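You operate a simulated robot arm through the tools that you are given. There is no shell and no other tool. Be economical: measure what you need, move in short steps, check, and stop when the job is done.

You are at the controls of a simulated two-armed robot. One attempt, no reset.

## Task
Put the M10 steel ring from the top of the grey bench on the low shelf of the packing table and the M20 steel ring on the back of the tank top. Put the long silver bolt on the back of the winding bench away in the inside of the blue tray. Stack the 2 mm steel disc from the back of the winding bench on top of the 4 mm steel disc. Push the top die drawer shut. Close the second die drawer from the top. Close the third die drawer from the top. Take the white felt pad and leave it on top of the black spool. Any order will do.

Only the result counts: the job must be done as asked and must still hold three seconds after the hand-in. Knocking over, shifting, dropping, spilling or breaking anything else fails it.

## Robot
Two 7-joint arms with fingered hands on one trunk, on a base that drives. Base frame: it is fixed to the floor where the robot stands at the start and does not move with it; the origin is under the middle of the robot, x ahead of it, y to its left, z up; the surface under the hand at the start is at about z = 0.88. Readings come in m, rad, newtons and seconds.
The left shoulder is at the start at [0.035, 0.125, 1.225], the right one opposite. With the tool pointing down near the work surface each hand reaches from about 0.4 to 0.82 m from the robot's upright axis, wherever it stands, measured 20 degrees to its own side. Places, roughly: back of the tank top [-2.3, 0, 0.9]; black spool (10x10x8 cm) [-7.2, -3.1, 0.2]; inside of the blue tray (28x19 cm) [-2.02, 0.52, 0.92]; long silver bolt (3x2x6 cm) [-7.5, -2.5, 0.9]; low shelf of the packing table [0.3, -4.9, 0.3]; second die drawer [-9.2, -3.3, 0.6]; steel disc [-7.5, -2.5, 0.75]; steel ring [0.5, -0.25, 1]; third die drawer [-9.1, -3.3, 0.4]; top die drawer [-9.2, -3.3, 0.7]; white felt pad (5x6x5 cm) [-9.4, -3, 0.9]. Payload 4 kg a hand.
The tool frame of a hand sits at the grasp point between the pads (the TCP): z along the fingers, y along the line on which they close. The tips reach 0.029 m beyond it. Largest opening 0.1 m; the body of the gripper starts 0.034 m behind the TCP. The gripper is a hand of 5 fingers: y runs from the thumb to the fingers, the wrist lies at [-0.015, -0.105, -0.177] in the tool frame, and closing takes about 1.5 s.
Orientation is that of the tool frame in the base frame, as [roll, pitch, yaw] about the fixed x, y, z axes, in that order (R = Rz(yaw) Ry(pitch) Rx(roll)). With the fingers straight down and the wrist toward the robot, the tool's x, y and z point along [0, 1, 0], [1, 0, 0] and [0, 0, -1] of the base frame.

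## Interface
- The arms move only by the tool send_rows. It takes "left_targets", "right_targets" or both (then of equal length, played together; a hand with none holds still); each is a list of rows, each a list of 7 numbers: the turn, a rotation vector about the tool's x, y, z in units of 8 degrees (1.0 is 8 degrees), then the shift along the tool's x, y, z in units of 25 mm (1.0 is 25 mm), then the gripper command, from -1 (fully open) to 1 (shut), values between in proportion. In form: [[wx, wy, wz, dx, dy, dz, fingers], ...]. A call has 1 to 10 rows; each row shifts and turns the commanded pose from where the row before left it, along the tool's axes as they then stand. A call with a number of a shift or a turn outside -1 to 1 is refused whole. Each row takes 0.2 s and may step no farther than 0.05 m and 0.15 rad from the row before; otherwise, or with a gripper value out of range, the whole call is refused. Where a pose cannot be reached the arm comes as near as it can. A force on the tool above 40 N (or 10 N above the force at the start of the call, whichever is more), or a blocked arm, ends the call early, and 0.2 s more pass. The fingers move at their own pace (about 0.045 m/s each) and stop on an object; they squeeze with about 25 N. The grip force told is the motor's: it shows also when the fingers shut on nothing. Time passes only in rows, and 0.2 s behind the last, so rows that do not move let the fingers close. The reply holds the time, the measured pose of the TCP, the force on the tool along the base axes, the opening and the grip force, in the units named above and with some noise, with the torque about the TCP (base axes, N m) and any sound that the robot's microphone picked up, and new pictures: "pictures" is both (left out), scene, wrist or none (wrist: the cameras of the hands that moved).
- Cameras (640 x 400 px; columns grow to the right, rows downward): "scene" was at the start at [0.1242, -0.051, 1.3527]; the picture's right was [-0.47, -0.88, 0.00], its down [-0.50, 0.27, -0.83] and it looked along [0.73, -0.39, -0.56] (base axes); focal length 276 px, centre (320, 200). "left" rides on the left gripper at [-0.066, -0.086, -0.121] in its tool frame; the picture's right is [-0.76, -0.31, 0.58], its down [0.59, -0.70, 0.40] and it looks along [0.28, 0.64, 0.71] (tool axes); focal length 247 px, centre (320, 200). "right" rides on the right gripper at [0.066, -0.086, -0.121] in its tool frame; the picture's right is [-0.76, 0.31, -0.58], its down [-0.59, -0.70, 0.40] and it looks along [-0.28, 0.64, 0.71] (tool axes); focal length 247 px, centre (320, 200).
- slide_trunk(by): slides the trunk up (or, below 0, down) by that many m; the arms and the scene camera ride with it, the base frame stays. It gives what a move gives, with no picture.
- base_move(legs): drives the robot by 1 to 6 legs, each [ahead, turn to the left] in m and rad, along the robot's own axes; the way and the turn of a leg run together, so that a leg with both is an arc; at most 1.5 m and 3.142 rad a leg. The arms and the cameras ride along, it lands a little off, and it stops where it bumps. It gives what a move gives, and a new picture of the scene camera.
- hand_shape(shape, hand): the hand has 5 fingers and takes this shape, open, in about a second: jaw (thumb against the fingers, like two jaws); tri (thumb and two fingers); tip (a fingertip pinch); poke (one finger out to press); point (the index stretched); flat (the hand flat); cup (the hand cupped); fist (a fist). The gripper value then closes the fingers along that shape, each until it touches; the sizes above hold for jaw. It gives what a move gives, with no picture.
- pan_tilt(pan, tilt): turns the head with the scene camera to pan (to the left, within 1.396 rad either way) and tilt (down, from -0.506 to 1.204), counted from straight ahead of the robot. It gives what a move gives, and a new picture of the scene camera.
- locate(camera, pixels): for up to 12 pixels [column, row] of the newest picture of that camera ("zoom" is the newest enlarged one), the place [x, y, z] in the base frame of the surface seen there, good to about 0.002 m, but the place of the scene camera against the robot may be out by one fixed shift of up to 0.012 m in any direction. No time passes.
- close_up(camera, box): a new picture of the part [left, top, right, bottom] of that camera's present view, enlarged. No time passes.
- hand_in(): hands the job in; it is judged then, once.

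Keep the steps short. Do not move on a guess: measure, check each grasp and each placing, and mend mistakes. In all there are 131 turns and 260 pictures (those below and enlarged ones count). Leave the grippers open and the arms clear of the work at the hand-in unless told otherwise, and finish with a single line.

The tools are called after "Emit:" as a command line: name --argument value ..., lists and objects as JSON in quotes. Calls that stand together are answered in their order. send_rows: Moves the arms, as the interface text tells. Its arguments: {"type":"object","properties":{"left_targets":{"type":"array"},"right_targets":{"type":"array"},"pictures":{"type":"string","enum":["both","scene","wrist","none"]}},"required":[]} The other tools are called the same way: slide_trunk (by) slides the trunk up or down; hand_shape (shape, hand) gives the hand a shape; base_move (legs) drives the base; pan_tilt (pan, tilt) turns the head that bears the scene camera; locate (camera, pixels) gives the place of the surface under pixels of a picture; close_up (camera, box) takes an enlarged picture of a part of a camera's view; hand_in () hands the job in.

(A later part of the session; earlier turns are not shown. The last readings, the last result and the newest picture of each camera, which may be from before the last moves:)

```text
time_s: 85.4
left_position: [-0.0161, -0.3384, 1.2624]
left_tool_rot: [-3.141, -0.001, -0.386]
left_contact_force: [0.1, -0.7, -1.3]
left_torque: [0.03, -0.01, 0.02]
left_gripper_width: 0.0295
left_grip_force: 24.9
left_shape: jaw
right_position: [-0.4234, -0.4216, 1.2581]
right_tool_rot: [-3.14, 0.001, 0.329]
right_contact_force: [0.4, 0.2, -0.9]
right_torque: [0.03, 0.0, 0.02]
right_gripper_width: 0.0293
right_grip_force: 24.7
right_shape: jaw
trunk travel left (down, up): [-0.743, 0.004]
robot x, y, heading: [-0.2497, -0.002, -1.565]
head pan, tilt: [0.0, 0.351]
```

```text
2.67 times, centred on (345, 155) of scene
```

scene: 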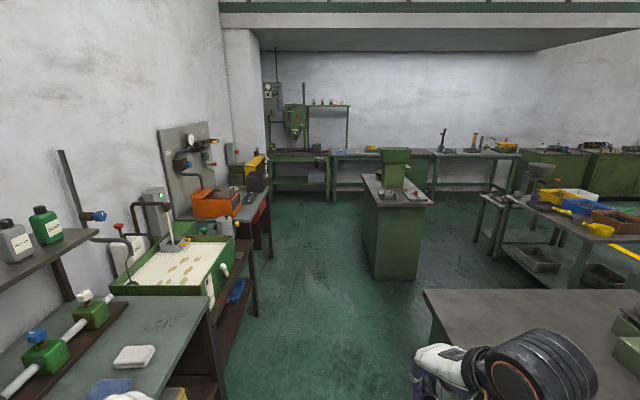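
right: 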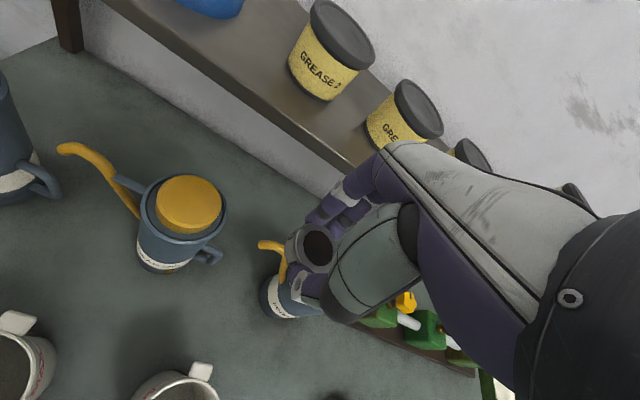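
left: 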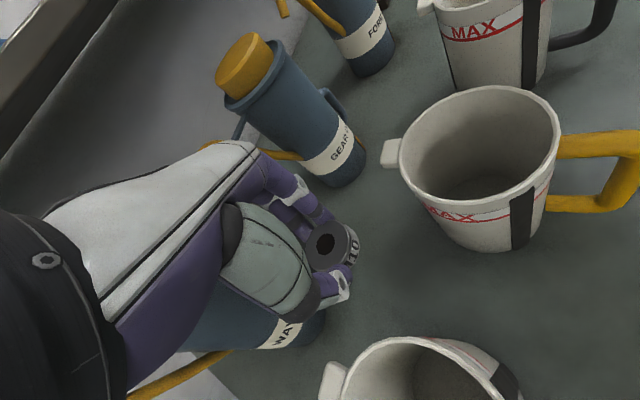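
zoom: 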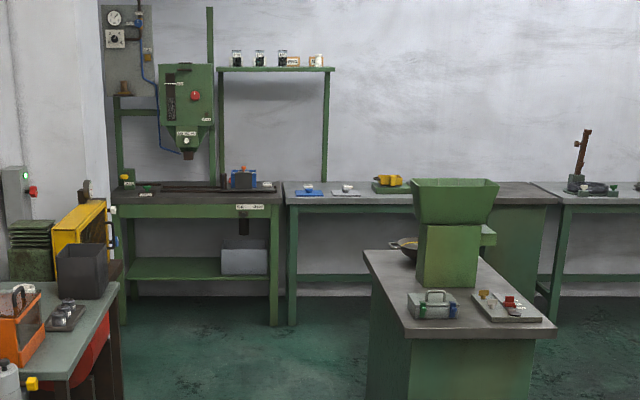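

Emit:
locate --camera "zoom" --pixels '[[150, 260], [200, 260], [170, 278], [140, 275], [245, 258], [240, 228], [280, 290], [120, 215], [230, 270], [210, 205], [270, 205], [275, 320]]'

Emit:
base_move --legs '[[1.5, 0], [1.5, 0]]'

```text
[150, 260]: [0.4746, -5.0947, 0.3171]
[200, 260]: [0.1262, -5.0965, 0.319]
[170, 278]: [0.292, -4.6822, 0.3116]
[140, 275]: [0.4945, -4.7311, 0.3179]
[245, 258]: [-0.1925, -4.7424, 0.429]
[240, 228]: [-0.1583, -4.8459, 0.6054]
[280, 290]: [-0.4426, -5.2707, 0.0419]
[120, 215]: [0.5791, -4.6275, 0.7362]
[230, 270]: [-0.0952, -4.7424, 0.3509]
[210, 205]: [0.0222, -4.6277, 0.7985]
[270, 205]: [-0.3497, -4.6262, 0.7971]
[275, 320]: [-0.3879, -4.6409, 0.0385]
```

```text
time_s: 100.0
left_position: [-0.004, -3.3535, 1.2607]
left_tool_rot: [3.14, -0.001, -0.385]
left_contact_force: [-0.4, -0.3, -0.9]
left_torque: [0.03, -0.01, 0.0]
left_gripper_width: 0.0297
left_grip_force: 25.2
left_shape: jaw
right_position: [-0.41, -3.4372, 1.2581]
right_tool_rot: [-3.139, -0.001, 0.33]
right_contact_force: [0.1, -0.5, -1.2]
right_torque: [0.03, 0.01, 0.01]
right_gripper_width: 0.0295
right_grip_force: 25.0
right_shape: jaw
trunk travel left (down, up): [-0.743, 0.004]
robot x, y, heading: [-0.2366, -3.0179, -1.571]
head pan, tilt: [0.0, 0.351]
```

scene: 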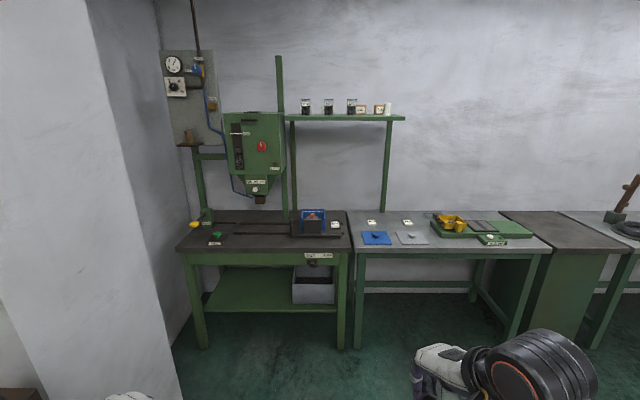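

The shelf is at z 0.318 with its front edge at y about -4.68. I check the wall corner on the left before driving up to it.

Emit:
locate --camera "scene" --pixels '[[182, 390], [150, 250], [165, 330], [250, 290], [215, 270], [240, 305], [300, 285], [295, 270], [250, 200], [260, 262], [225, 300], [345, 245]]'

Emit:
base_move --legs '[[0, 0.22], [1.2, 0], [0, -0.22]]'

```text
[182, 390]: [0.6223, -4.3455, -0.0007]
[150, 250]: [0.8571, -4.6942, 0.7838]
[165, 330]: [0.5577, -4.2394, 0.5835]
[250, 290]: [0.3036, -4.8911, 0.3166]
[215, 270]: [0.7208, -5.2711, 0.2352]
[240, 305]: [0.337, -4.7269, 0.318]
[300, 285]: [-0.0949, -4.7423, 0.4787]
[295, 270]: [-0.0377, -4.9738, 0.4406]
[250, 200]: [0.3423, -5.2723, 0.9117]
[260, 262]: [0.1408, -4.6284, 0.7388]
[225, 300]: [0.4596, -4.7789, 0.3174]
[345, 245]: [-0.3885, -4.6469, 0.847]
```

```text
time_s: 106.7
left_position: [0.3319, -4.4566, 1.2564]
left_tool_rot: [3.141, 0.018, -0.154]
left_contact_force: [-0.2, -0.1, -1.3]
left_torque: [-0.01, 0.0, 0.03]
left_gripper_width: 0.0297
left_grip_force: 25.0
left_shape: jaw
right_position: [-0.043, -4.6244, 1.2579]
right_tool_rot: [-3.137, 0.008, 0.553]
right_contact_force: [-0.3, -0.1, -0.8]
right_torque: [-0.01, 0.0, 0.0]
right_gripper_width: 0.0291
right_grip_force: 24.5
right_shape: jaw
trunk travel left (down, up): [-0.743, 0.004]
robot x, y, heading: [0.0239, -4.1766, -1.35]
head pan, tilt: [0.0, 0.351]
stopped in leg 2: the robot was blocked; the commanded pose is now the measured one
```

scene: 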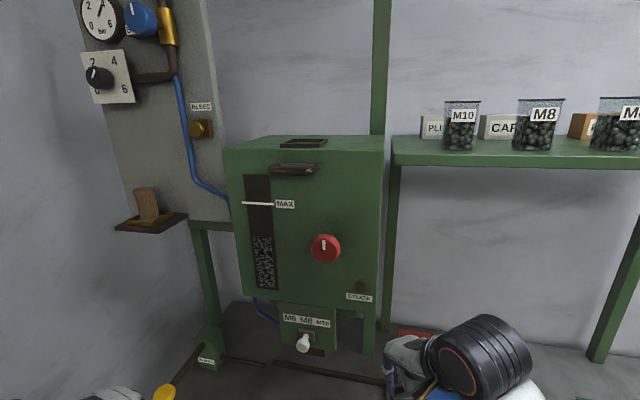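

Blocked, probably the left elbow near the pillar. I back off 8 cm and turn straight to the table, then look down.

Emit:
base_move --legs '[[-0.08, 0], [0, -0.22]]'

Emit:
pan_tilt --pan 0.5 --tilt 0.95

```text
time_s: 107.6
left_position: [0.3506, -4.433, 1.25]
left_tool_rot: [-3.14, 0.026, -0.14]
left_contact_force: [-0.1, -0.3, -1.6]
left_torque: [0.03, -0.03, 0.01]
left_gripper_width: 0.0293
left_grip_force: 24.3
left_shape: jaw
right_position: [-0.021, -4.6056, 1.2582]
right_tool_rot: [-3.131, 0.022, 0.57]
right_contact_force: [0.0, -0.5, -1.1]
right_torque: [0.0, -0.01, 0.01]
right_gripper_width: 0.029
right_grip_force: 24.5
right_shape: jaw
trunk travel left (down, up): [-0.743, 0.004]
robot x, y, heading: [0.019, -4.1537, -1.345]
head pan, tilt: [0.0, 0.351]
stopped in leg 1: the robot was blocked; the commanded pose is now the measured one
```

scene: 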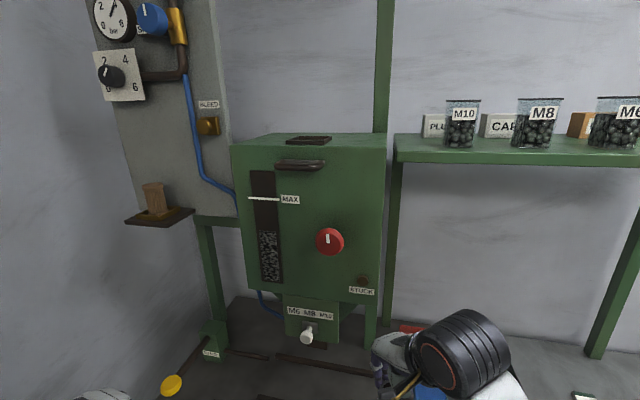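

```text
time_s: 108.6
left_position: [0.3498, -4.4328, 1.2517]
left_tool_rot: [3.141, 0.026, -0.141]
left_contact_force: [-0.5, -0.1, -1.1]
left_torque: [0.02, 0.04, -0.01]
left_gripper_width: 0.0293
left_grip_force: 25.3
left_shape: jaw
right_position: [-0.0217, -4.6046, 1.2588]
right_tool_rot: [-3.129, 0.02, 0.568]
right_contact_force: [0.9, 0.2, -1.0]
right_torque: [-0.03, -0.01, 0.01]
right_gripper_width: 0.0292
right_grip_force: 25.0
right_shape: jaw
trunk travel left (down, up): [-0.743, 0.004]
robot x, y, heading: [0.0208, -4.1492, -1.341]
head pan, tilt: [0.499, 0.949]
```

scene: 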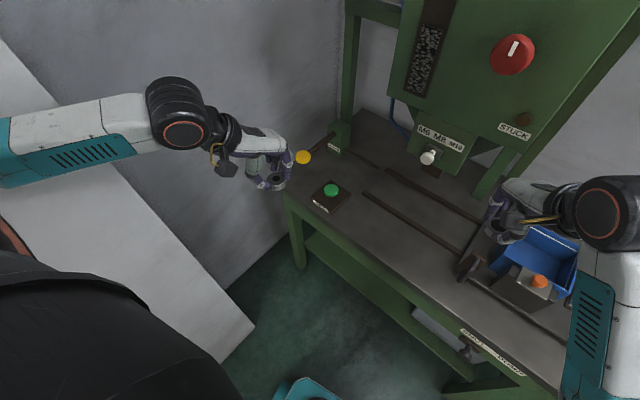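

The left elbow leans on the pillar. I bring the left hand 15 cm inwards, then back off.

Emit:
send_rows --left_targets '[[0, 0, 0, -0.5, 0.3, 0, 1], [0, 0, 0, -1, 0.3, 0, 1], [0, 0, 0, -1, 0.3, 0, 1], [0, 0, 0, -1, 0.3, 0, 1], [0, 0, 0, -1, 0, 0, 1], [0, 0, 0, -1, 0, 0, 1]]' --pictures "none"

Emit:
base_move --legs '[[-0.15, 0], [0, -0.22]]'

```text
time_s: 110.0
left_position: [0.2268, -4.4547, 1.2453]
left_tool_rot: [3.141, 0.041, -0.142]
left_contact_force: [-0.4, 0.2, -0.5]
left_torque: [-0.01, -0.04, 0.01]
left_gripper_width: 0.0297
left_grip_force: 25.3
left_shape: jaw
left hand out of reach, approached as far as the arm can: row 6
right_position: [-0.0056, -4.6065, 1.2566]
right_tool_rot: [-3.119, 0.031, 0.569]
right_contact_force: [-0.4, 0.5, -2.2]
right_torque: [-0.01, -0.06, -0.03]
right_gripper_width: 0.0292
right_grip_force: 24.7
right_shape: jaw
trunk travel left (down, up): [-0.743, 0.004]
robot x, y, heading: [0.0182, -4.1505, -1.338]
head pan, tilt: [0.499, 0.949]
```

```text
time_s: 112.2
left_position: [0.1259, -4.3461, 1.2439]
left_tool_rot: [-3.141, 0.044, -0.364]
left_contact_force: [-0.4, -0.1, -0.7]
left_torque: [-0.03, 0.01, -0.01]
left_gripper_width: 0.0296
left_grip_force: 25.3
left_shape: jaw
right_position: [-0.1345, -4.4465, 1.2574]
right_tool_rot: [-3.117, 0.032, 0.347]
right_contact_force: [0.4, -0.5, -1.9]
right_torque: [0.0, -0.01, -0.04]
right_gripper_width: 0.0293
right_grip_force: 25.2
right_shape: jaw
trunk travel left (down, up): [-0.743, 0.004]
robot x, y, heading: [-0.0156, -4.0071, -1.564]
head pan, tilt: [0.499, 0.949]
```

scene: 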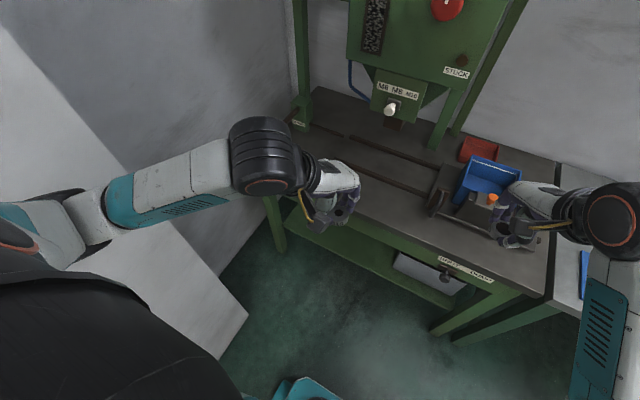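

Now clear. I pull the right hand back, then lower the trunk so the left hand can go under the table top.

Emit:
send_rows --right_targets '[[0, 0, 0, -0.3, -1, 0, 1], [0, 0, 0, -0.3, -1, 0, 1], [0, 0, 0, -0.3, -1, 0, 1], [0, 0, 0, -0.3, -1, 0, 1]]' --pictures "none"

Emit:
slide_trunk --by -0.72

Emit:
base_move --legs '[[0.08, 0]]'

Emit:
pan_tilt --pan 0.2 --tilt 0.6

```text
time_s: 113.2
left_position: [0.1244, -4.3459, 1.2458]
left_tool_rot: [3.141, 0.044, -0.364]
left_contact_force: [-0.1, 1.0, -1.2]
left_torque: [0.0, -0.01, -0.02]
left_gripper_width: 0.0295
left_grip_force: 24.9
left_shape: jaw
right_position: [-0.1972, -4.36, 1.2595]
right_tool_rot: [-3.119, 0.034, 0.349]
right_contact_force: [-0.4, -0.8, -0.8]
right_torque: [-0.04, 0.01, 0.0]
right_gripper_width: 0.029
right_grip_force: 25.1
right_shape: jaw
trunk travel left (down, up): [-0.743, 0.004]
robot x, y, heading: [-0.0125, -4.0062, -1.567]
head pan, tilt: [0.499, 0.949]
```

```text
refused: -0.72 is not a number from -0.4 to 0.4
```

```text
time_s: 114.2
left_position: [0.1254, -4.4199, 1.2457]
left_tool_rot: [3.141, 0.043, -0.364]
left_contact_force: [-0.5, 0.9, -0.5]
left_torque: [-0.05, 0.0, 0.02]
left_gripper_width: 0.0294
left_grip_force: 25.1
left_shape: jaw
right_position: [-0.1956, -4.4337, 1.26]
right_tool_rot: [-3.12, 0.034, 0.348]
right_contact_force: [0.1, 0.6, -1.4]
right_torque: [-0.04, 0.02, 0.01]
right_gripper_width: 0.0293
right_grip_force: 24.8
right_shape: jaw
trunk travel left (down, up): [-0.743, 0.004]
robot x, y, heading: [-0.0164, -4.0862, -1.567]
head pan, tilt: [0.499, 0.949]
```

scene: 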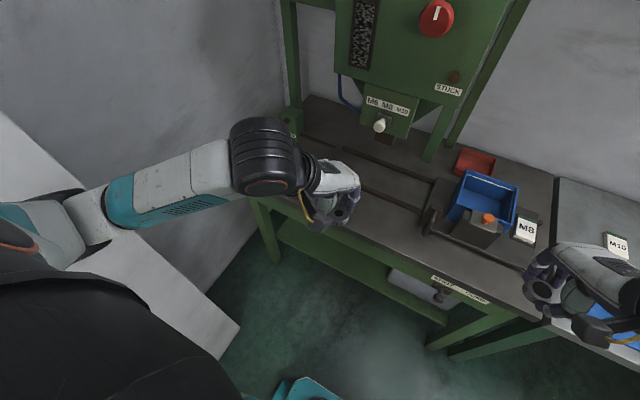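

```text
time_s: 115.1
left_position: [0.1263, -4.422, 1.2443]
left_tool_rot: [-3.14, 0.043, -0.363]
left_contact_force: [0.2, 0.2, -1.0]
left_torque: [-0.01, 0.02, 0.01]
left_gripper_width: 0.0294
left_grip_force: 24.4
left_shape: jaw
right_position: [-0.197, -4.4372, 1.2601]
right_tool_rot: [-3.12, 0.034, 0.348]
right_contact_force: [-1.1, 0.1, -1.0]
right_torque: [-0.01, 0.04, -0.02]
right_gripper_width: 0.0292
right_grip_force: 25.0
right_shape: jaw
trunk travel left (down, up): [-0.743, 0.004]
robot x, y, heading: [-0.013, -4.0801, -1.558]
head pan, tilt: [0.201, 0.6]
```

scene: 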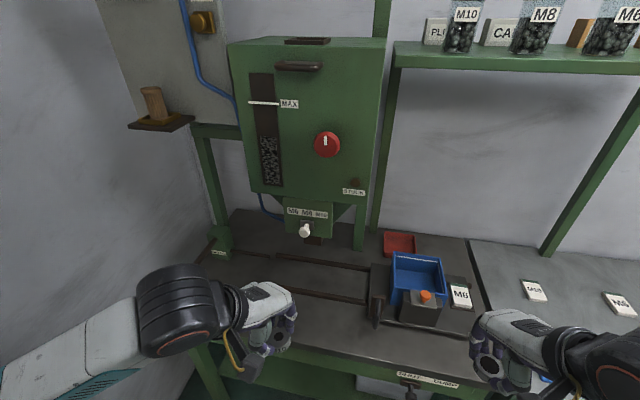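

Both hands are in front of the table edge (y -4.60). I lower the trunk in two slides.

Emit:
slide_trunk --by -0.4

Emit:
slide_trunk --by -0.32

Emit:
pan_tilt --pan 0.3 --tilt 0.75

```text
time_s: 118.9
left_position: [0.1264, -4.4228, 0.8154]
left_tool_rot: [-3.058, 0.076, -0.357]
left_contact_force: [0.4, 0.2, -1.2]
left_torque: [0.01, 0.0, 0.0]
left_gripper_width: 0.0296
left_grip_force: 24.6
left_shape: jaw
right_position: [-0.1961, -4.4375, 0.8323]
right_tool_rot: [-3.042, 0.004, 0.349]
right_contact_force: [0.0, -0.4, -0.6]
right_torque: [0.04, 0.01, -0.01]
right_gripper_width: 0.0293
right_grip_force: 24.9
right_shape: jaw
trunk travel left (down, up): [-0.343, 0.404]
robot x, y, heading: [-0.0154, -4.0811, -1.559]
head pan, tilt: [0.201, 0.6]
```

```text
time_s: 122.1
left_position: [0.1251, -4.3903, 0.405]
left_tool_rot: [-2.715, 0.199, -0.31]
left_contact_force: [0.3, 0.5, -0.4]
left_torque: [-0.01, 0.01, 0.0]
left_gripper_width: 0.0296
left_grip_force: 24.5
left_shape: jaw
right_position: [-0.1968, -4.4103, 0.4159]
right_tool_rot: [-2.703, -0.116, 0.331]
right_contact_force: [-0.4, -0.1, -0.8]
right_torque: [-0.01, 0.04, -0.01]
right_gripper_width: 0.0293
right_grip_force: 24.7
right_shape: jaw
trunk travel left (down, up): [-0.023, 0.724]
robot x, y, heading: [-0.0116, -4.081, -1.561]
head pan, tilt: [0.201, 0.6]
```

```text
time_s: 122.8
left_position: [0.1251, -4.3899, 0.4059]
left_tool_rot: [-2.715, 0.199, -0.311]
left_contact_force: [0.0, -0.7, -0.2]
left_torque: [0.0, 0.01, 0.01]
left_gripper_width: 0.0294
left_grip_force: 25.2
left_shape: jaw
right_position: [-0.1957, -4.4106, 0.4172]
right_tool_rot: [-2.702, -0.115, 0.33]
right_contact_force: [0.6, -0.3, -1.1]
right_torque: [-0.04, -0.02, -0.01]
right_gripper_width: 0.0291
right_grip_force: 25.1
right_shape: jaw
trunk travel left (down, up): [-0.023, 0.724]
robot x, y, heading: [-0.0156, -4.0801, -1.562]
head pan, tilt: [0.3, 0.75]
```

scene: 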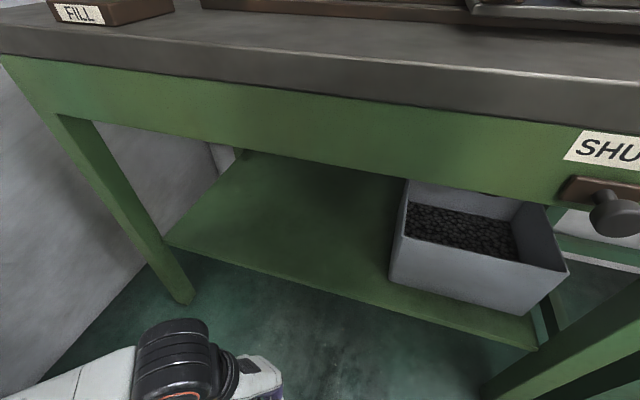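

The slide tipped the hands about 24 degrees. I straighten the left hand and start moving it under the table top at z 0.40.

Emit:
send_rows --left_targets '[[-0.77, 0.36, 0, 0, 0, 0, 1], [-0.77, 0.36, 0, 0, 0, 0, 1], [-0.77, 0.36, 0, 0, 0, 0, 1], [-0.75, 0.36, 0, 0, 0, 0, 1], [0, 0, 0, 0.6, 0.8, 0, 1], [0, 0, 0, 0.6, 0.8, 0, 1], [0, 0, 0, 0.6, 0.8, 0, 1], [0, 0, 0, 0, 0, 0, 1]]' --pictures "both"

```text
time_s: 124.6
left_position: [0.1465, -4.472, 0.3896]
left_tool_rot: [3.137, 0.003, -0.352]
left_contact_force: [-0.4, 0.7, -1.1]
left_torque: [-0.02, -0.03, 0.0]
left_gripper_width: 0.0296
left_grip_force: 24.8
left_shape: jaw
left hand out of reach, approached as far as the arm can: row 1, 2
right_position: [-0.1975, -4.4095, 0.4159]
right_tool_rot: [-2.699, -0.114, 0.332]
right_contact_force: [-0.5, -0.5, -0.7]
right_torque: [0.02, 0.02, -0.01]
right_gripper_width: 0.0293
right_grip_force: 24.3
right_shape: jaw
trunk travel left (down, up): [-0.023, 0.724]
robot x, y, heading: [-0.0145, -4.0848, -1.564]
head pan, tilt: [0.3, 0.75]
```

scene: 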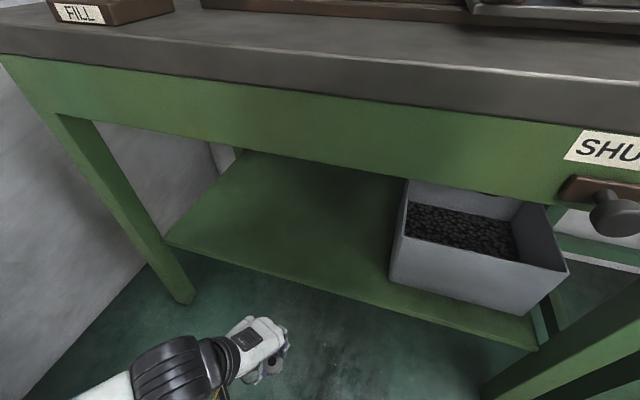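
left: 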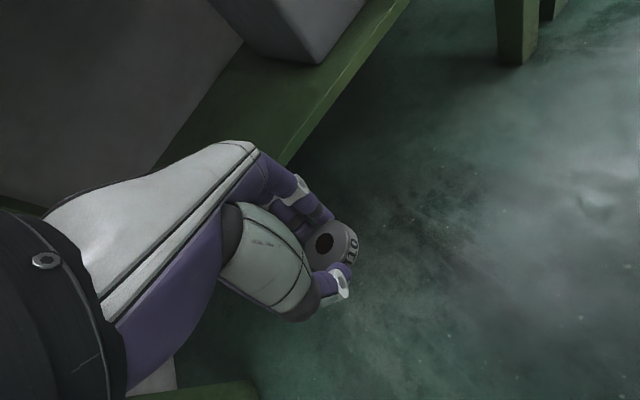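

Straight now. I move it in over the shelf.

Emit:
send_rows --left_targets '[[0, 0, 0, 0, 0, -0.6, 1], [0, 0, 0, 0.74, 1, 0, 1], [0, 0, 0, 0.74, 1, 0, 1], [0, 0, 0, 0.74, 1, 0, 1], [0, 0, 0, 0.74, 1, 0, 1], [0, 0, 0, 0.74, 1, 0, 1], [0, 0, 0, 0.74, 1, 0, 1], [0, 0, 0, 0.74, 1, 0, 1], [0, 0, 0, 0.74, 1, 0, 1], [0, 0, 0, 0.74, 1, 0, 1]]' --pictures "both"

```text
time_s: 126.8
left_position: [0.2253, -4.7405, 0.4048]
left_tool_rot: [3.135, 0.005, -0.352]
left_contact_force: [-0.7, 0.0, -0.6]
left_torque: [0.01, 0.0, -0.01]
left_gripper_width: 0.0295
left_grip_force: 24.4
left_shape: jaw
right_position: [-0.1963, -4.4113, 0.4161]
right_tool_rot: [-2.699, -0.114, 0.333]
right_contact_force: [-0.1, -0.2, -1.7]
right_torque: [-0.01, -0.02, -0.01]
right_gripper_width: 0.0292
right_grip_force: 24.8
right_shape: jaw
trunk travel left (down, up): [-0.023, 0.724]
robot x, y, heading: [-0.015, -4.0832, -1.562]
head pan, tilt: [0.3, 0.75]
```

scene: 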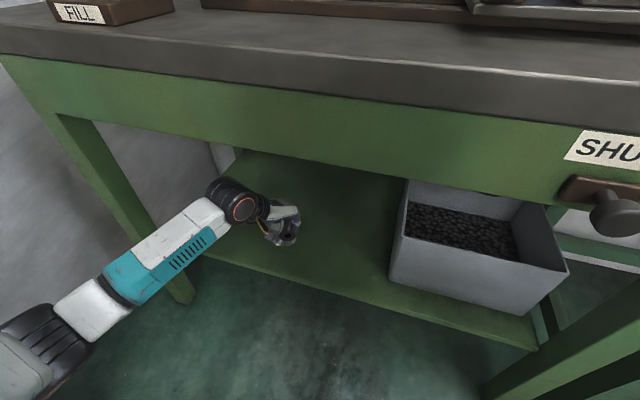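
left: 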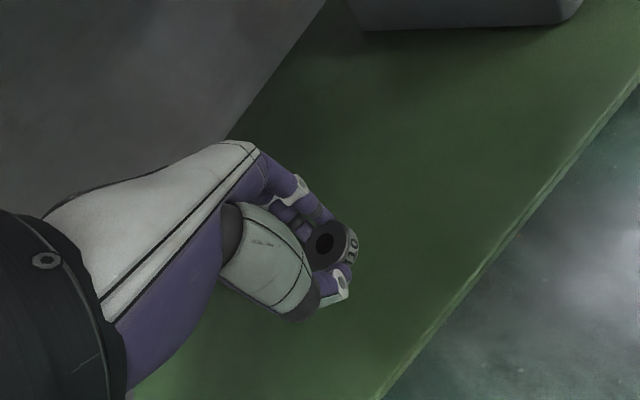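

Emit:
locate --camera "left" --pixels '[[400, 250], [450, 280], [300, 340], [420, 180]]'

Emit:
send_rows --left_targets '[[0, 0, 0, 0.3, 0.8, 0, 1], [0, 0, 0, 0, 0, 0.6, 1], [0, 0, 0, 0, 0, 0.6, 1], [0, 0, 0, 0, 0, 0.5, 1], [0, 0, 0, 0, 0, 0, 1]]' --pictures "none"

```text
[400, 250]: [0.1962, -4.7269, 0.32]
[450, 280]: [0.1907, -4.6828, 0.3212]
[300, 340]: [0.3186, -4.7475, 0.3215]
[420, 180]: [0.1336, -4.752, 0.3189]
```

```text
time_s: 128.0
left_position: [0.2243, -4.7616, 0.3625]
left_tool_rot: [3.137, 0.001, -0.351]
left_contact_force: [0.5, -0.3, -0.7]
left_torque: [0.0, -0.02, -0.01]
left_gripper_width: 0.0295
left_grip_force: 25.0
left_shape: jaw
right_position: [-0.1969, -4.4101, 0.4161]
right_tool_rot: [-2.701, -0.116, 0.331]
right_contact_force: [-0.7, 0.0, -0.9]
right_torque: [-0.01, 0.0, 0.0]
right_gripper_width: 0.0293
right_grip_force: 24.5
right_shape: jaw
trunk travel left (down, up): [-0.023, 0.724]
robot x, y, heading: [-0.0133, -4.082, -1.568]
head pan, tilt: [0.3, 0.75]
```

Shelf at 0.320, ring bottom about 9 mm above it. I set it down, open and lift.

Emit:
send_rows --left_targets '[[0, 0, 0, 0, 0, 0.2, 1], [0, 0, 0, 0, 0, 0.18, 1], [0, 0, 0, 0, 0, 0, 0.3], [0, 0, 0, 0, 0, 0, -0.1], [0, 0, 0, 0, 0, 0, -0.2], [0, 0, 0, 0, 0, 0, -0.3], [0, 0, 0, 0, 0, -0.5, -0.3], [0, 0, 0, 0, 0, -1, -0.3], [0, 0, 0, 0, 0, -1, -0.3]]' --pictures "both"

```text
time_s: 130.0
left_position: [0.2266, -4.7622, 0.4158]
left_tool_rot: [3.137, 0.004, -0.353]
left_contact_force: [0.1, 0.0, -0.5]
left_torque: [-0.03, -0.05, 0.0]
left_gripper_width: 0.0651
left_grip_force: 0.0
left_shape: jaw
right_position: [-0.198, -4.41, 0.4167]
right_tool_rot: [-2.7, -0.116, 0.332]
right_contact_force: [-0.2, -0.4, -1.2]
right_torque: [-0.05, 0.0, 0.01]
right_gripper_width: 0.0294
right_grip_force: 25.5
right_shape: jaw
trunk travel left (down, up): [-0.023, 0.724]
robot x, y, heading: [-0.0163, -4.0846, -1.565]
head pan, tilt: [0.3, 0.75]
```

scene: 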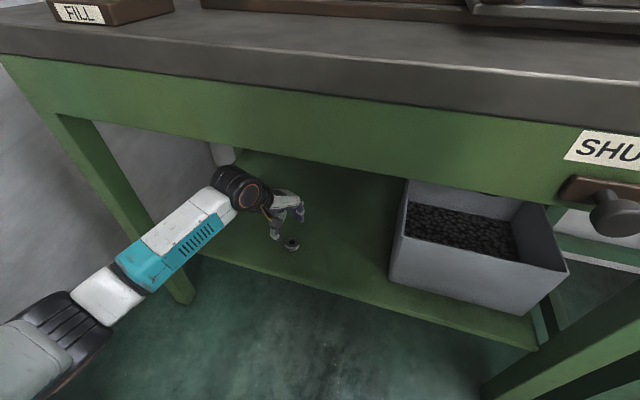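
left: 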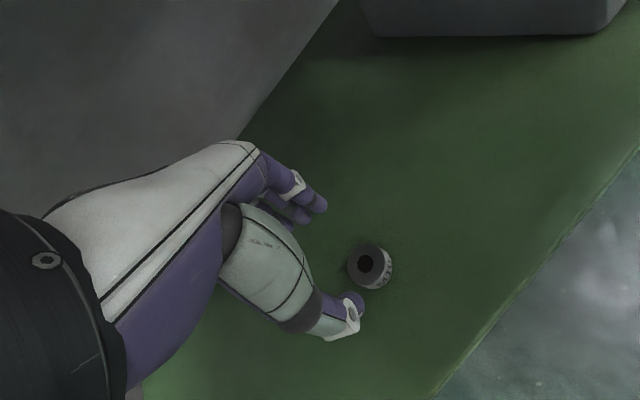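

M10 lies flat on the shelf. I withdraw the left hand the same way.

Emit:
send_rows --left_targets '[[0, 0, 0, -0.7, -1, 0, -0.3], [0, 0, 0, -0.7, -1, 0, -0.3], [0, 0, 0, -0.7, -1, 0, -0.3], [0, 0, 0, -0.7, -1, 0, -0.3], [0, 0, 0, -0.7, -1, 0, -0.3], [0, 0, 0, -0.7, -1, 0, -0.3], [0, 0, 0, -0.7, -1, 0, -0.3], [0, 0, 0, -0.7, -1, 0, -0.3], [0, 0, 0, -0.7, -1, 0, -0.3], [0, 0, 0, -0.5, -1, 0, -0.3]]' --pictures "none"

Emit:
base_move --legs '[[-0.45, 0]]'

Emit:
slide_trunk --by 0.4

Emit:
pan_tilt --pan -1.39 --tilt 0.35

```text
time_s: 132.2
left_position: [0.153, -4.4675, 0.4143]
left_tool_rot: [3.134, 0.002, -0.352]
left_contact_force: [-0.3, 1.0, 0.1]
left_torque: [-0.01, -0.03, -0.01]
left_gripper_width: 0.0647
left_grip_force: 0.1
left_shape: jaw
right_position: [-0.1968, -4.4102, 0.4163]
right_tool_rot: [-2.7, -0.115, 0.331]
right_contact_force: [-0.5, -0.6, -1.9]
right_torque: [0.03, -0.03, 0.01]
right_gripper_width: 0.0294
right_grip_force: 25.3
right_shape: jaw
trunk travel left (down, up): [-0.023, 0.724]
robot x, y, heading: [-0.0139, -4.0816, -1.567]
head pan, tilt: [0.3, 0.75]
```

```text
time_s: 134.9
left_position: [0.1496, -4.0169, 0.4135]
left_tool_rot: [3.135, 0.002, -0.351]
left_contact_force: [0.4, 0.1, -0.2]
left_torque: [-0.01, -0.03, 0.0]
left_gripper_width: 0.0649
left_grip_force: 0.1
left_shape: jaw
right_position: [-0.1995, -3.9621, 0.4163]
right_tool_rot: [-2.701, -0.115, 0.334]
right_contact_force: [0.2, -0.2, -0.5]
right_torque: [0.02, -0.01, 0.02]
right_gripper_width: 0.0291
right_grip_force: 24.6
right_shape: jaw
trunk travel left (down, up): [-0.023, 0.724]
robot x, y, heading: [-0.0138, -3.6343, -1.56]
head pan, tilt: [0.3, 0.75]
```

scene: 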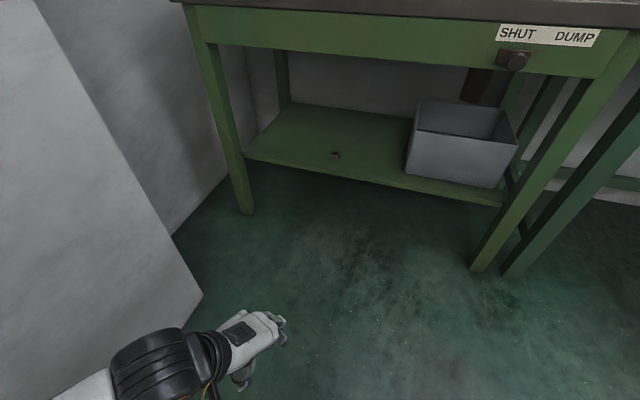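

```text
time_s: 138.7
left_position: [0.1504, -4.0186, 0.8154]
left_tool_rot: [3.136, 0.004, -0.352]
left_contact_force: [-0.2, 0.1, -0.3]
left_torque: [-0.03, -0.02, -0.01]
left_gripper_width: 0.0649
left_grip_force: 0.0
left_shape: jaw
right_position: [-0.2001, -3.9607, 0.8168]
right_tool_rot: [-2.701, -0.114, 0.334]
right_contact_force: [-0.5, -0.6, -0.7]
right_torque: [-0.02, 0.01, -0.01]
right_gripper_width: 0.0292
right_grip_force: 24.6
right_shape: jaw
trunk travel left (down, up): [-0.423, 0.324]
robot x, y, heading: [-0.0182, -3.6272, -1.564]
head pan, tilt: [0.3, 0.75]
```

```text
time_s: 140.4
left_position: [0.1492, -4.0183, 0.8133]
left_tool_rot: [3.135, 0.005, -0.351]
left_contact_force: [0.0, -0.1, 0.4]
left_torque: [0.03, -0.01, -0.01]
left_gripper_width: 0.0648
left_grip_force: 0.0
left_shape: jaw
right_position: [-0.1991, -3.9611, 0.8161]
right_tool_rot: [-2.702, -0.115, 0.333]
right_contact_force: [0.6, 0.0, -0.1]
right_torque: [-0.03, 0.03, 0.0]
right_gripper_width: 0.029
right_grip_force: 24.3
right_shape: jaw
trunk travel left (down, up): [-0.423, 0.324]
robot x, y, heading: [-0.0184, -3.6342, -1.56]
head pan, tilt: [-1.389, 0.351]
```

scene: 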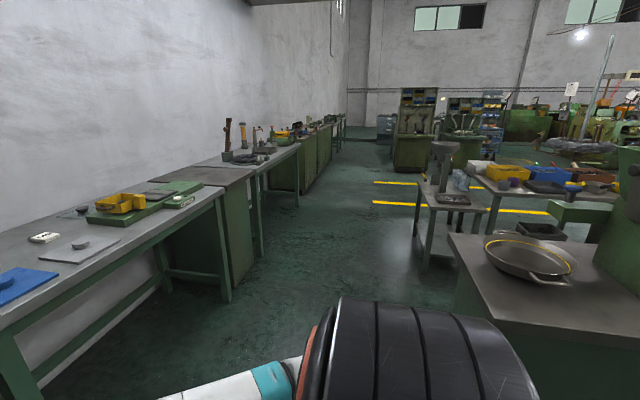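

I measure the corridor to the west.

Emit:
locate --camera "scene" --pixels '[[455, 250], [440, 270], [424, 190], [430, 265], [470, 225], [220, 195], [300, 150], [395, 183], [440, 213], [330, 215], [400, 160], [375, 140]]'

```text
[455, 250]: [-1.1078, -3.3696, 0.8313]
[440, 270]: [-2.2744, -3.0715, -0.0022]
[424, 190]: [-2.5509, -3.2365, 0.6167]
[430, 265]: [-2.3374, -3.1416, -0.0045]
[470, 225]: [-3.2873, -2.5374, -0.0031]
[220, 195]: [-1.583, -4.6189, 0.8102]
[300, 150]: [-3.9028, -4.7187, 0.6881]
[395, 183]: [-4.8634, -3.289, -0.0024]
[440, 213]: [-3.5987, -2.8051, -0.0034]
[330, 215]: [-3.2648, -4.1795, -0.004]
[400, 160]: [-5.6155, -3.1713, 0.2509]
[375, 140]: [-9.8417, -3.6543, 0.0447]
```

Corridor runs at y about -4.0. I raise the trunk and drive west to x about -3.7, then turn north.

Emit:
slide_trunk --by 0.3

Emit:
base_move --legs '[[0, -1.3], [1.35, 0], [0, -0.28], [1.2, 0], [1.2, 0], [0, -1.57]]'

Emit:
pan_tilt --pan -0.3 --tilt 0.35

```text
time_s: 143.4
left_position: [0.1505, -4.0173, 1.1146]
left_tool_rot: [3.134, 0.003, -0.352]
left_contact_force: [1.1, 0.8, 0.0]
left_torque: [-0.01, -0.01, -0.02]
left_gripper_width: 0.0651
left_grip_force: 0.2
left_shape: jaw
right_position: [-0.1997, -3.9629, 1.1162]
right_tool_rot: [-2.701, -0.115, 0.334]
right_contact_force: [0.7, 0.5, -1.0]
right_torque: [-0.01, 0.0, -0.02]
right_gripper_width: 0.0292
right_grip_force: 25.2
right_shape: jaw
trunk travel left (down, up): [-0.723, 0.024]
robot x, y, heading: [-0.0181, -3.634, -1.563]
head pan, tilt: [-1.389, 0.351]
```

```text
time_s: 145.9
left_position: [-0.1561, -4.0288, 1.1139]
left_tool_rot: [3.135, 0.003, -1.097]
left_contact_force: [0.5, -0.6, -0.1]
left_torque: [0.02, -0.01, 0.01]
left_gripper_width: 0.0648
left_grip_force: 0.1
left_shape: jaw
right_position: [-0.3739, -3.7508, 1.1158]
right_tool_rot: [-2.703, -0.117, -0.412]
right_contact_force: [0.2, -0.9, -1.1]
right_torque: [0.02, -0.01, 0.01]
right_gripper_width: 0.0291
right_grip_force: 24.7
right_shape: jaw
trunk travel left (down, up): [-0.723, 0.024]
robot x, y, heading: [-0.0162, -3.632, -2.306]
head pan, tilt: [-1.389, 0.351]
stopped in leg 1: the robot was blocked; the commanded pose is now the measured one
```

scene: 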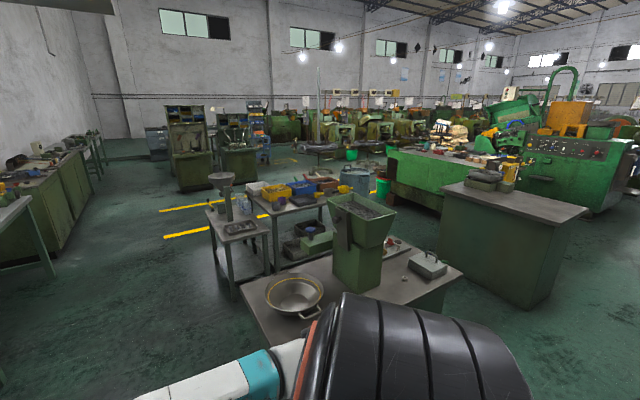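

```text
time_s: 147.2
left_position: [-0.1567, -4.0296, 1.1135]
left_tool_rot: [3.138, 0.004, -1.098]
left_contact_force: [-0.3, -0.2, -0.3]
left_torque: [0.02, 0.01, 0.0]
left_gripper_width: 0.065
left_grip_force: 0.1
left_shape: jaw
right_position: [-0.3745, -3.7499, 1.1167]
right_tool_rot: [-2.702, -0.116, -0.413]
right_contact_force: [1.0, 0.1, -1.7]
right_torque: [0.0, 0.02, 0.01]
right_gripper_width: 0.029
right_grip_force: 25.2
right_shape: jaw
trunk travel left (down, up): [-0.723, 0.024]
robot x, y, heading: [-0.0161, -3.6338, -2.304]
head pan, tilt: [-0.3, 0.351]
```

scene: 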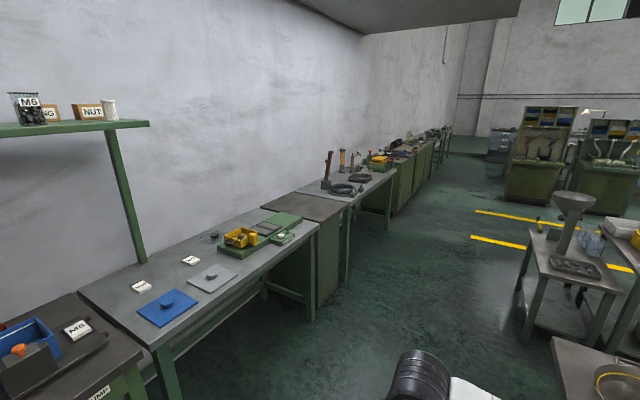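

The turn was blocked behind me. I go forward 0.3 m first, then finish the turn and drive west.

Emit:
base_move --legs '[[0.3, 0], [0, -0.84], [1.2, 0], [1.2, 0], [1.1, 0], [0, -1.57]]'

```text
time_s: 172.0
left_position: [-3.862, -3.491, 1.1136]
left_tool_rot: [3.137, 0.004, 2.766]
left_contact_force: [-0.2, -0.3, 0.1]
left_torque: [0.01, 0.01, -0.02]
left_gripper_width: 0.0647
left_grip_force: 0.1
left_shape: jaw
right_position: [-3.5145, -3.5554, 1.1154]
right_tool_rot: [-2.703, -0.117, -2.831]
right_contact_force: [-0.2, -0.5, -1.1]
right_torque: [0.03, 0.04, -0.02]
right_gripper_width: 0.0292
right_grip_force: 24.9
right_shape: jaw
trunk travel left (down, up): [-0.723, 0.024]
robot x, y, heading: [-3.704, -3.8821, 1.559]
head pan, tilt: [-0.3, 0.351]
```

scene: 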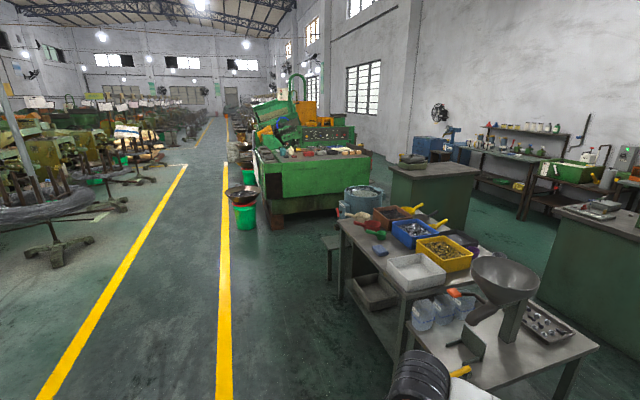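

Emit:
locate --camera "scene" --pixels '[[245, 215], [240, 192], [272, 220], [300, 225], [335, 212], [365, 195], [345, 225], [290, 240], [330, 255], [335, 240], [395, 215], [400, 180]]'

Emit:
close_up --camera "scene" --box '[210, 120, 450, 270]'

```text
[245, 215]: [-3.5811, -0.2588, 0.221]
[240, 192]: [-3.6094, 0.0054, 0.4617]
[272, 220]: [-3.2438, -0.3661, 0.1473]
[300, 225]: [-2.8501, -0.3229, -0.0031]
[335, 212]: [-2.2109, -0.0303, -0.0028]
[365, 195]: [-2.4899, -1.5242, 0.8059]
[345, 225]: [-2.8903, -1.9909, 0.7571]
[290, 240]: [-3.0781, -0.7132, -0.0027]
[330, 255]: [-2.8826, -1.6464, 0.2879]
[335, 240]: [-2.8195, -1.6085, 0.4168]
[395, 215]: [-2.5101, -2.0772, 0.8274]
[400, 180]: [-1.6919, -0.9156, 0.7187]
```

```text
2.67 times, centred on (330, 195) of scene
```

zoom: 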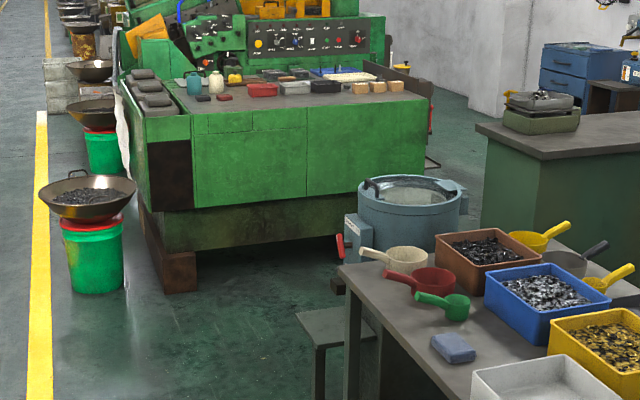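

The -y side of the tank is open. I drive north, turn in along it, and face it.

Emit:
base_move --legs '[[1.5, 0], [1.5, 0], [0, -1.56], [1.25, 0], [0, 1.57]]'

Emit:
pan_tilt --pan 0.0 --tilt 0.75

```text
time_s: 200.2
left_position: [-2.6154, -0.4729, 1.1142]
left_tool_rot: [3.136, 0.004, 2.787]
left_contact_force: [0.5, -1.0, -0.4]
left_torque: [-0.01, 0.01, 0.0]
left_gripper_width: 0.065
left_grip_force: 0.1
left_shape: jaw
right_position: [-2.2664, -0.5316, 1.1168]
right_tool_rot: [-2.703, -0.116, -2.81]
right_contact_force: [0.3, 0.3, -1.3]
right_torque: [0.01, -0.01, 0.01]
right_gripper_width: 0.0293
right_grip_force: 25.1
right_shape: jaw
trunk travel left (down, up): [-0.723, 0.024]
robot x, y, heading: [-2.4493, -0.8589, 1.578]
head pan, tilt: [-0.3, 0.351]
```

scene: 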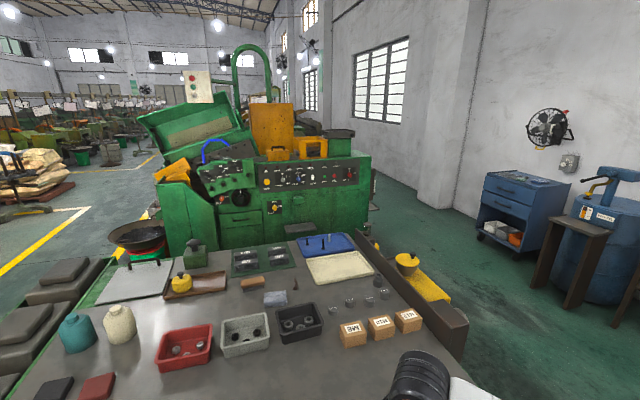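

```text
time_s: 201.1
left_position: [-2.6153, -0.4737, 1.1133]
left_tool_rot: [3.136, 0.002, 2.787]
left_contact_force: [-0.3, -0.8, -1.0]
left_torque: [-0.02, 0.04, -0.01]
left_gripper_width: 0.0647
left_grip_force: 0.0
left_shape: jaw
right_position: [-2.2665, -0.5314, 1.1159]
right_tool_rot: [-2.704, -0.115, -2.813]
right_contact_force: [0.2, -0.6, -1.0]
right_torque: [0.03, 0.01, -0.03]
right_gripper_width: 0.0289
right_grip_force: 25.1
right_shape: jaw
trunk travel left (down, up): [-0.723, 0.024]
robot x, y, heading: [-2.4525, -0.8592, 1.582]
head pan, tilt: [0.0, 0.75]
```

scene: 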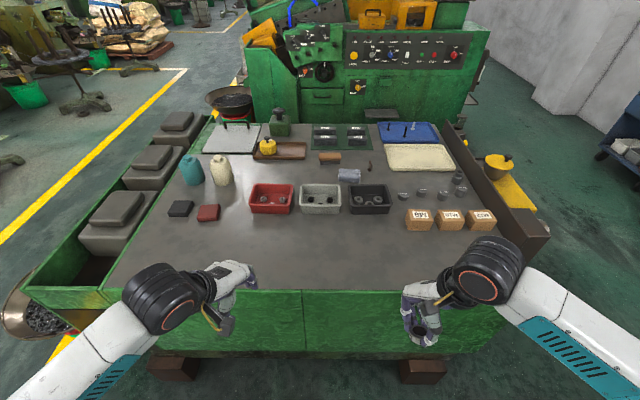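

Emit:
close_up --camera "scene" --box '[240, 140, 520, 315]'

Emit:
locate --camera "scene" --pixels '[[320, 240], [370, 240], [330, 270], [340, 210], [345, 180], [295, 210], [375, 215], [240, 250], [300, 250], [400, 240], [420, 170], [260, 150]]'

```text
2.29 times, centred on (380, 228) of scene
```

zoom: 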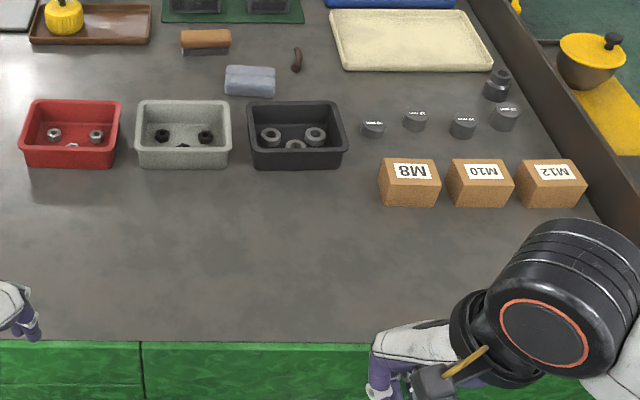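

```text
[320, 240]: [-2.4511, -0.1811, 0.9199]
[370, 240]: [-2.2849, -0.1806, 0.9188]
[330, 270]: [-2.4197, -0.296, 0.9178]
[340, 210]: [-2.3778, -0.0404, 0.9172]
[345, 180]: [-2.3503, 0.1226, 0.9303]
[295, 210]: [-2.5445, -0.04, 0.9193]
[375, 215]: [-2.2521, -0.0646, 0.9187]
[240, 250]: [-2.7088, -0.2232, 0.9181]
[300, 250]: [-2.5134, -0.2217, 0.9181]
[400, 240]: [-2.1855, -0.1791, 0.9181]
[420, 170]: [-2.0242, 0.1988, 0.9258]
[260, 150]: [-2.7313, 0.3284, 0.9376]
```

Labels read upside down from here, so this near strip is the back. I straighten the right hand and take it over a clear spot near (-2.33, -0.17).

Emit:
send_rows --right_targets '[[-0.8, -0.2, 0, 0, 0, 0, 1], [-0.8, -0.2, 0, 0, 0, 0, 1], [-0.8, -0.2, 0, 0, 0, 0, 1], [-0.75, -0.2, 0, 0, 0, 0, 1], [0, 0, 0, -0.16, 1, 0, 1], [0, 0, 0, -0.16, 1, 0, 1], [0, 0, 0, -0.16, 1, 0, 1], [0, 0, 0, -0.16, 1, 0, 1], [0, 0, 0, -0.16, 1, 0, 1], [0, 0, 0, -0.16, 1, 0, 1]]' --pictures "none"

Emit:
send_rows --right_targets '[[0, 0, 0, -0.16, 1, 0, 1], [0, 0, 0, -0.16, 1, 0, 1], [0, 0, 0, -0.16, 1, 0, 1], [0, 0, 0, -0.16, 1, 0, 1], [0, 0, 0, -0.16, 1, 0, 1], [0, 0, 0, -0.16, 1, 0, 1], [0, 0, 0, -0.16, 1, 0, 1], [0, 0, 0, -0.16, 1, 1, 1], [0, 0, 0, 0, 0.5, 1, 1], [0, 0, 0, 0, 0, 1, 1]]' --pictures "both"

```text
time_s: 203.3
left_position: [-2.6152, -0.4718, 1.1134]
left_tool_rot: [3.136, 0.004, 2.786]
left_contact_force: [0.5, 0.3, -0.1]
left_torque: [0.0, -0.01, -0.04]
left_gripper_width: 0.0649
left_grip_force: 0.0
left_shape: jaw
right_position: [-2.2967, -0.3816, 1.1155]
right_tool_rot: [3.14, -0.009, -2.786]
right_contact_force: [0.2, -0.7, -1.7]
right_torque: [-0.02, 0.02, 0.01]
right_gripper_width: 0.0288
right_grip_force: 25.0
right_shape: jaw
trunk travel left (down, up): [-0.723, 0.024]
robot x, y, heading: [-2.4482, -0.8613, 1.581]
head pan, tilt: [0.0, 0.75]
```

```text
time_s: 205.5
left_position: [-2.6145, -0.4736, 1.1136]
left_tool_rot: [3.135, 0.004, 2.785]
left_contact_force: [0.2, 0.2, 0.7]
left_torque: [0.02, -0.01, 0.0]
left_gripper_width: 0.0648
left_grip_force: 0.0
left_shape: jaw
right_position: [-2.3391, -0.1711, 1.0423]
right_tool_rot: [3.139, -0.01, -2.789]
right_contact_force: [-0.1, 0.6, -1.3]
right_torque: [-0.01, 0.01, -0.02]
right_gripper_width: 0.029
right_grip_force: 25.2
right_shape: jaw
trunk travel left (down, up): [-0.723, 0.024]
robot x, y, heading: [-2.4509, -0.8605, 1.577]
head pan, tilt: [0.0, 0.75]
```

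scene: 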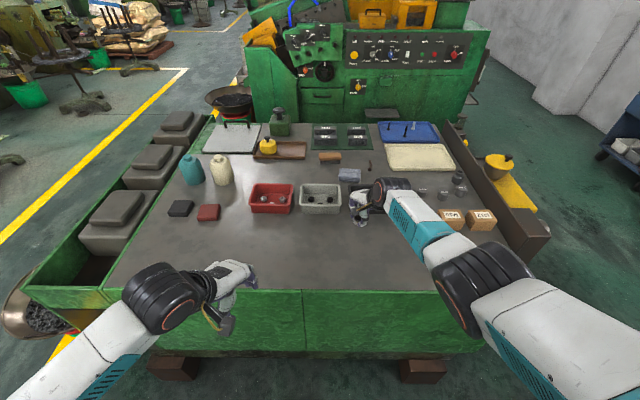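
right: 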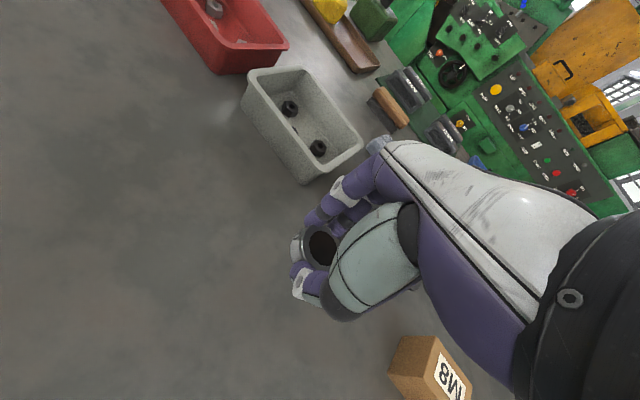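

Clear. I lower 9 cm, set the M20 ring down and release.

Emit:
send_rows --right_targets '[[0, 0, 0, 0, 0, 0.8, 1], [0, 0, 0, 0, 0, 0.8, 1], [0, 0, 0, 0, 0, 0.8, 1], [0, 0, 0, 0, 0, 0.6, 1], [0, 0, 0, 0, 0, 0.3, 1], [0, 0, 0, 0, 0, 0.2, 1], [0, 0, 0, 0, 0, 0, 1]]' --pictures "none"

Emit:
send_rows --right_targets '[[0, 0, 0, 0, 0, 0.08, 1], [0, 0, 0, 0, 0, 0, 0.3], [0, 0, 0, 0, 0, 0, -0.1], [0, 0, 0, 0, 0, 0, -0.3], [0, 0, 0, 0, 0, 0, -0.3], [0, 0, 0, 0, 0, -0.6, -0.3], [0, 0, 0, 0, 0, -1, -0.3], [0, 0, 0, 0, 0, -1, -0.3], [0, 0, 0, 0, 0, -1, -0.3], [0, 0, 0, 0, 0, -1, -0.3]]' --pictures "both"

```text
time_s: 207.1
left_position: [-2.6157, -0.4732, 1.1152]
left_tool_rot: [3.137, 0.003, 2.785]
left_contact_force: [0.6, 0.2, -0.1]
left_torque: [-0.04, -0.01, 0.02]
left_gripper_width: 0.0649
left_grip_force: 0.1
left_shape: jaw
right_position: [-2.3396, -0.1817, 1.0002]
right_tool_rot: [3.141, -0.009, -2.785]
right_contact_force: [0.3, 0.5, -1.4]
right_torque: [0.0, 0.02, 0.0]
right_gripper_width: 0.0288
right_grip_force: 24.4
right_shape: jaw
right hand out of reach, approached as far as the arm can: row 2, 3, 4, 5, 6
trunk travel left (down, up): [-0.723, 0.024]
robot x, y, heading: [-2.4509, -0.8599, 1.578]
head pan, tilt: [0.0, 0.75]
```

```text
time_s: 209.3
left_position: [-2.6151, -0.4733, 1.1144]
left_tool_rot: [3.138, 0.003, 2.786]
left_contact_force: [0.5, 0.1, 0.6]
left_torque: [0.03, -0.02, -0.02]
left_gripper_width: 0.0648
left_grip_force: 0.2
left_shape: jaw
right_position: [-2.3394, -0.1815, 1.1149]
right_tool_rot: [3.14, -0.006, -2.789]
right_contact_force: [-0.9, 0.1, 0.8]
right_torque: [0.02, 0.0, -0.03]
right_gripper_width: 0.0647
right_grip_force: 0.1
right_shape: jaw
trunk travel left (down, up): [-0.723, 0.024]
robot x, y, heading: [-2.4501, -0.861, 1.583]
head pan, tilt: [0.0, 0.75]
```

scene: 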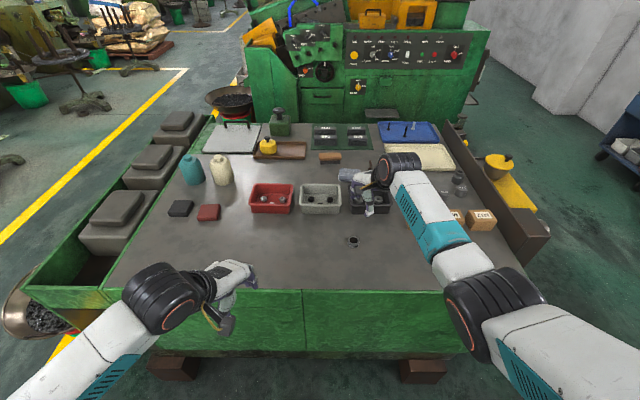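
right: 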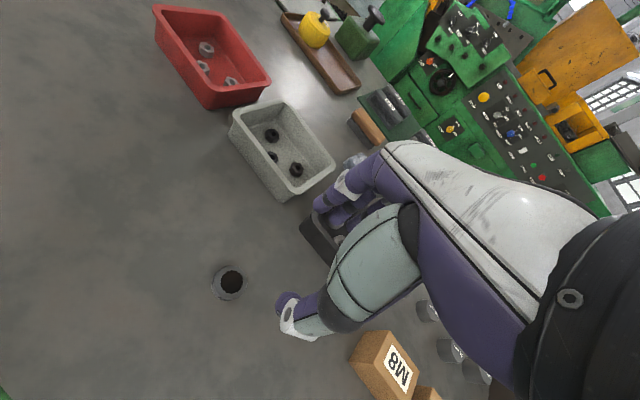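

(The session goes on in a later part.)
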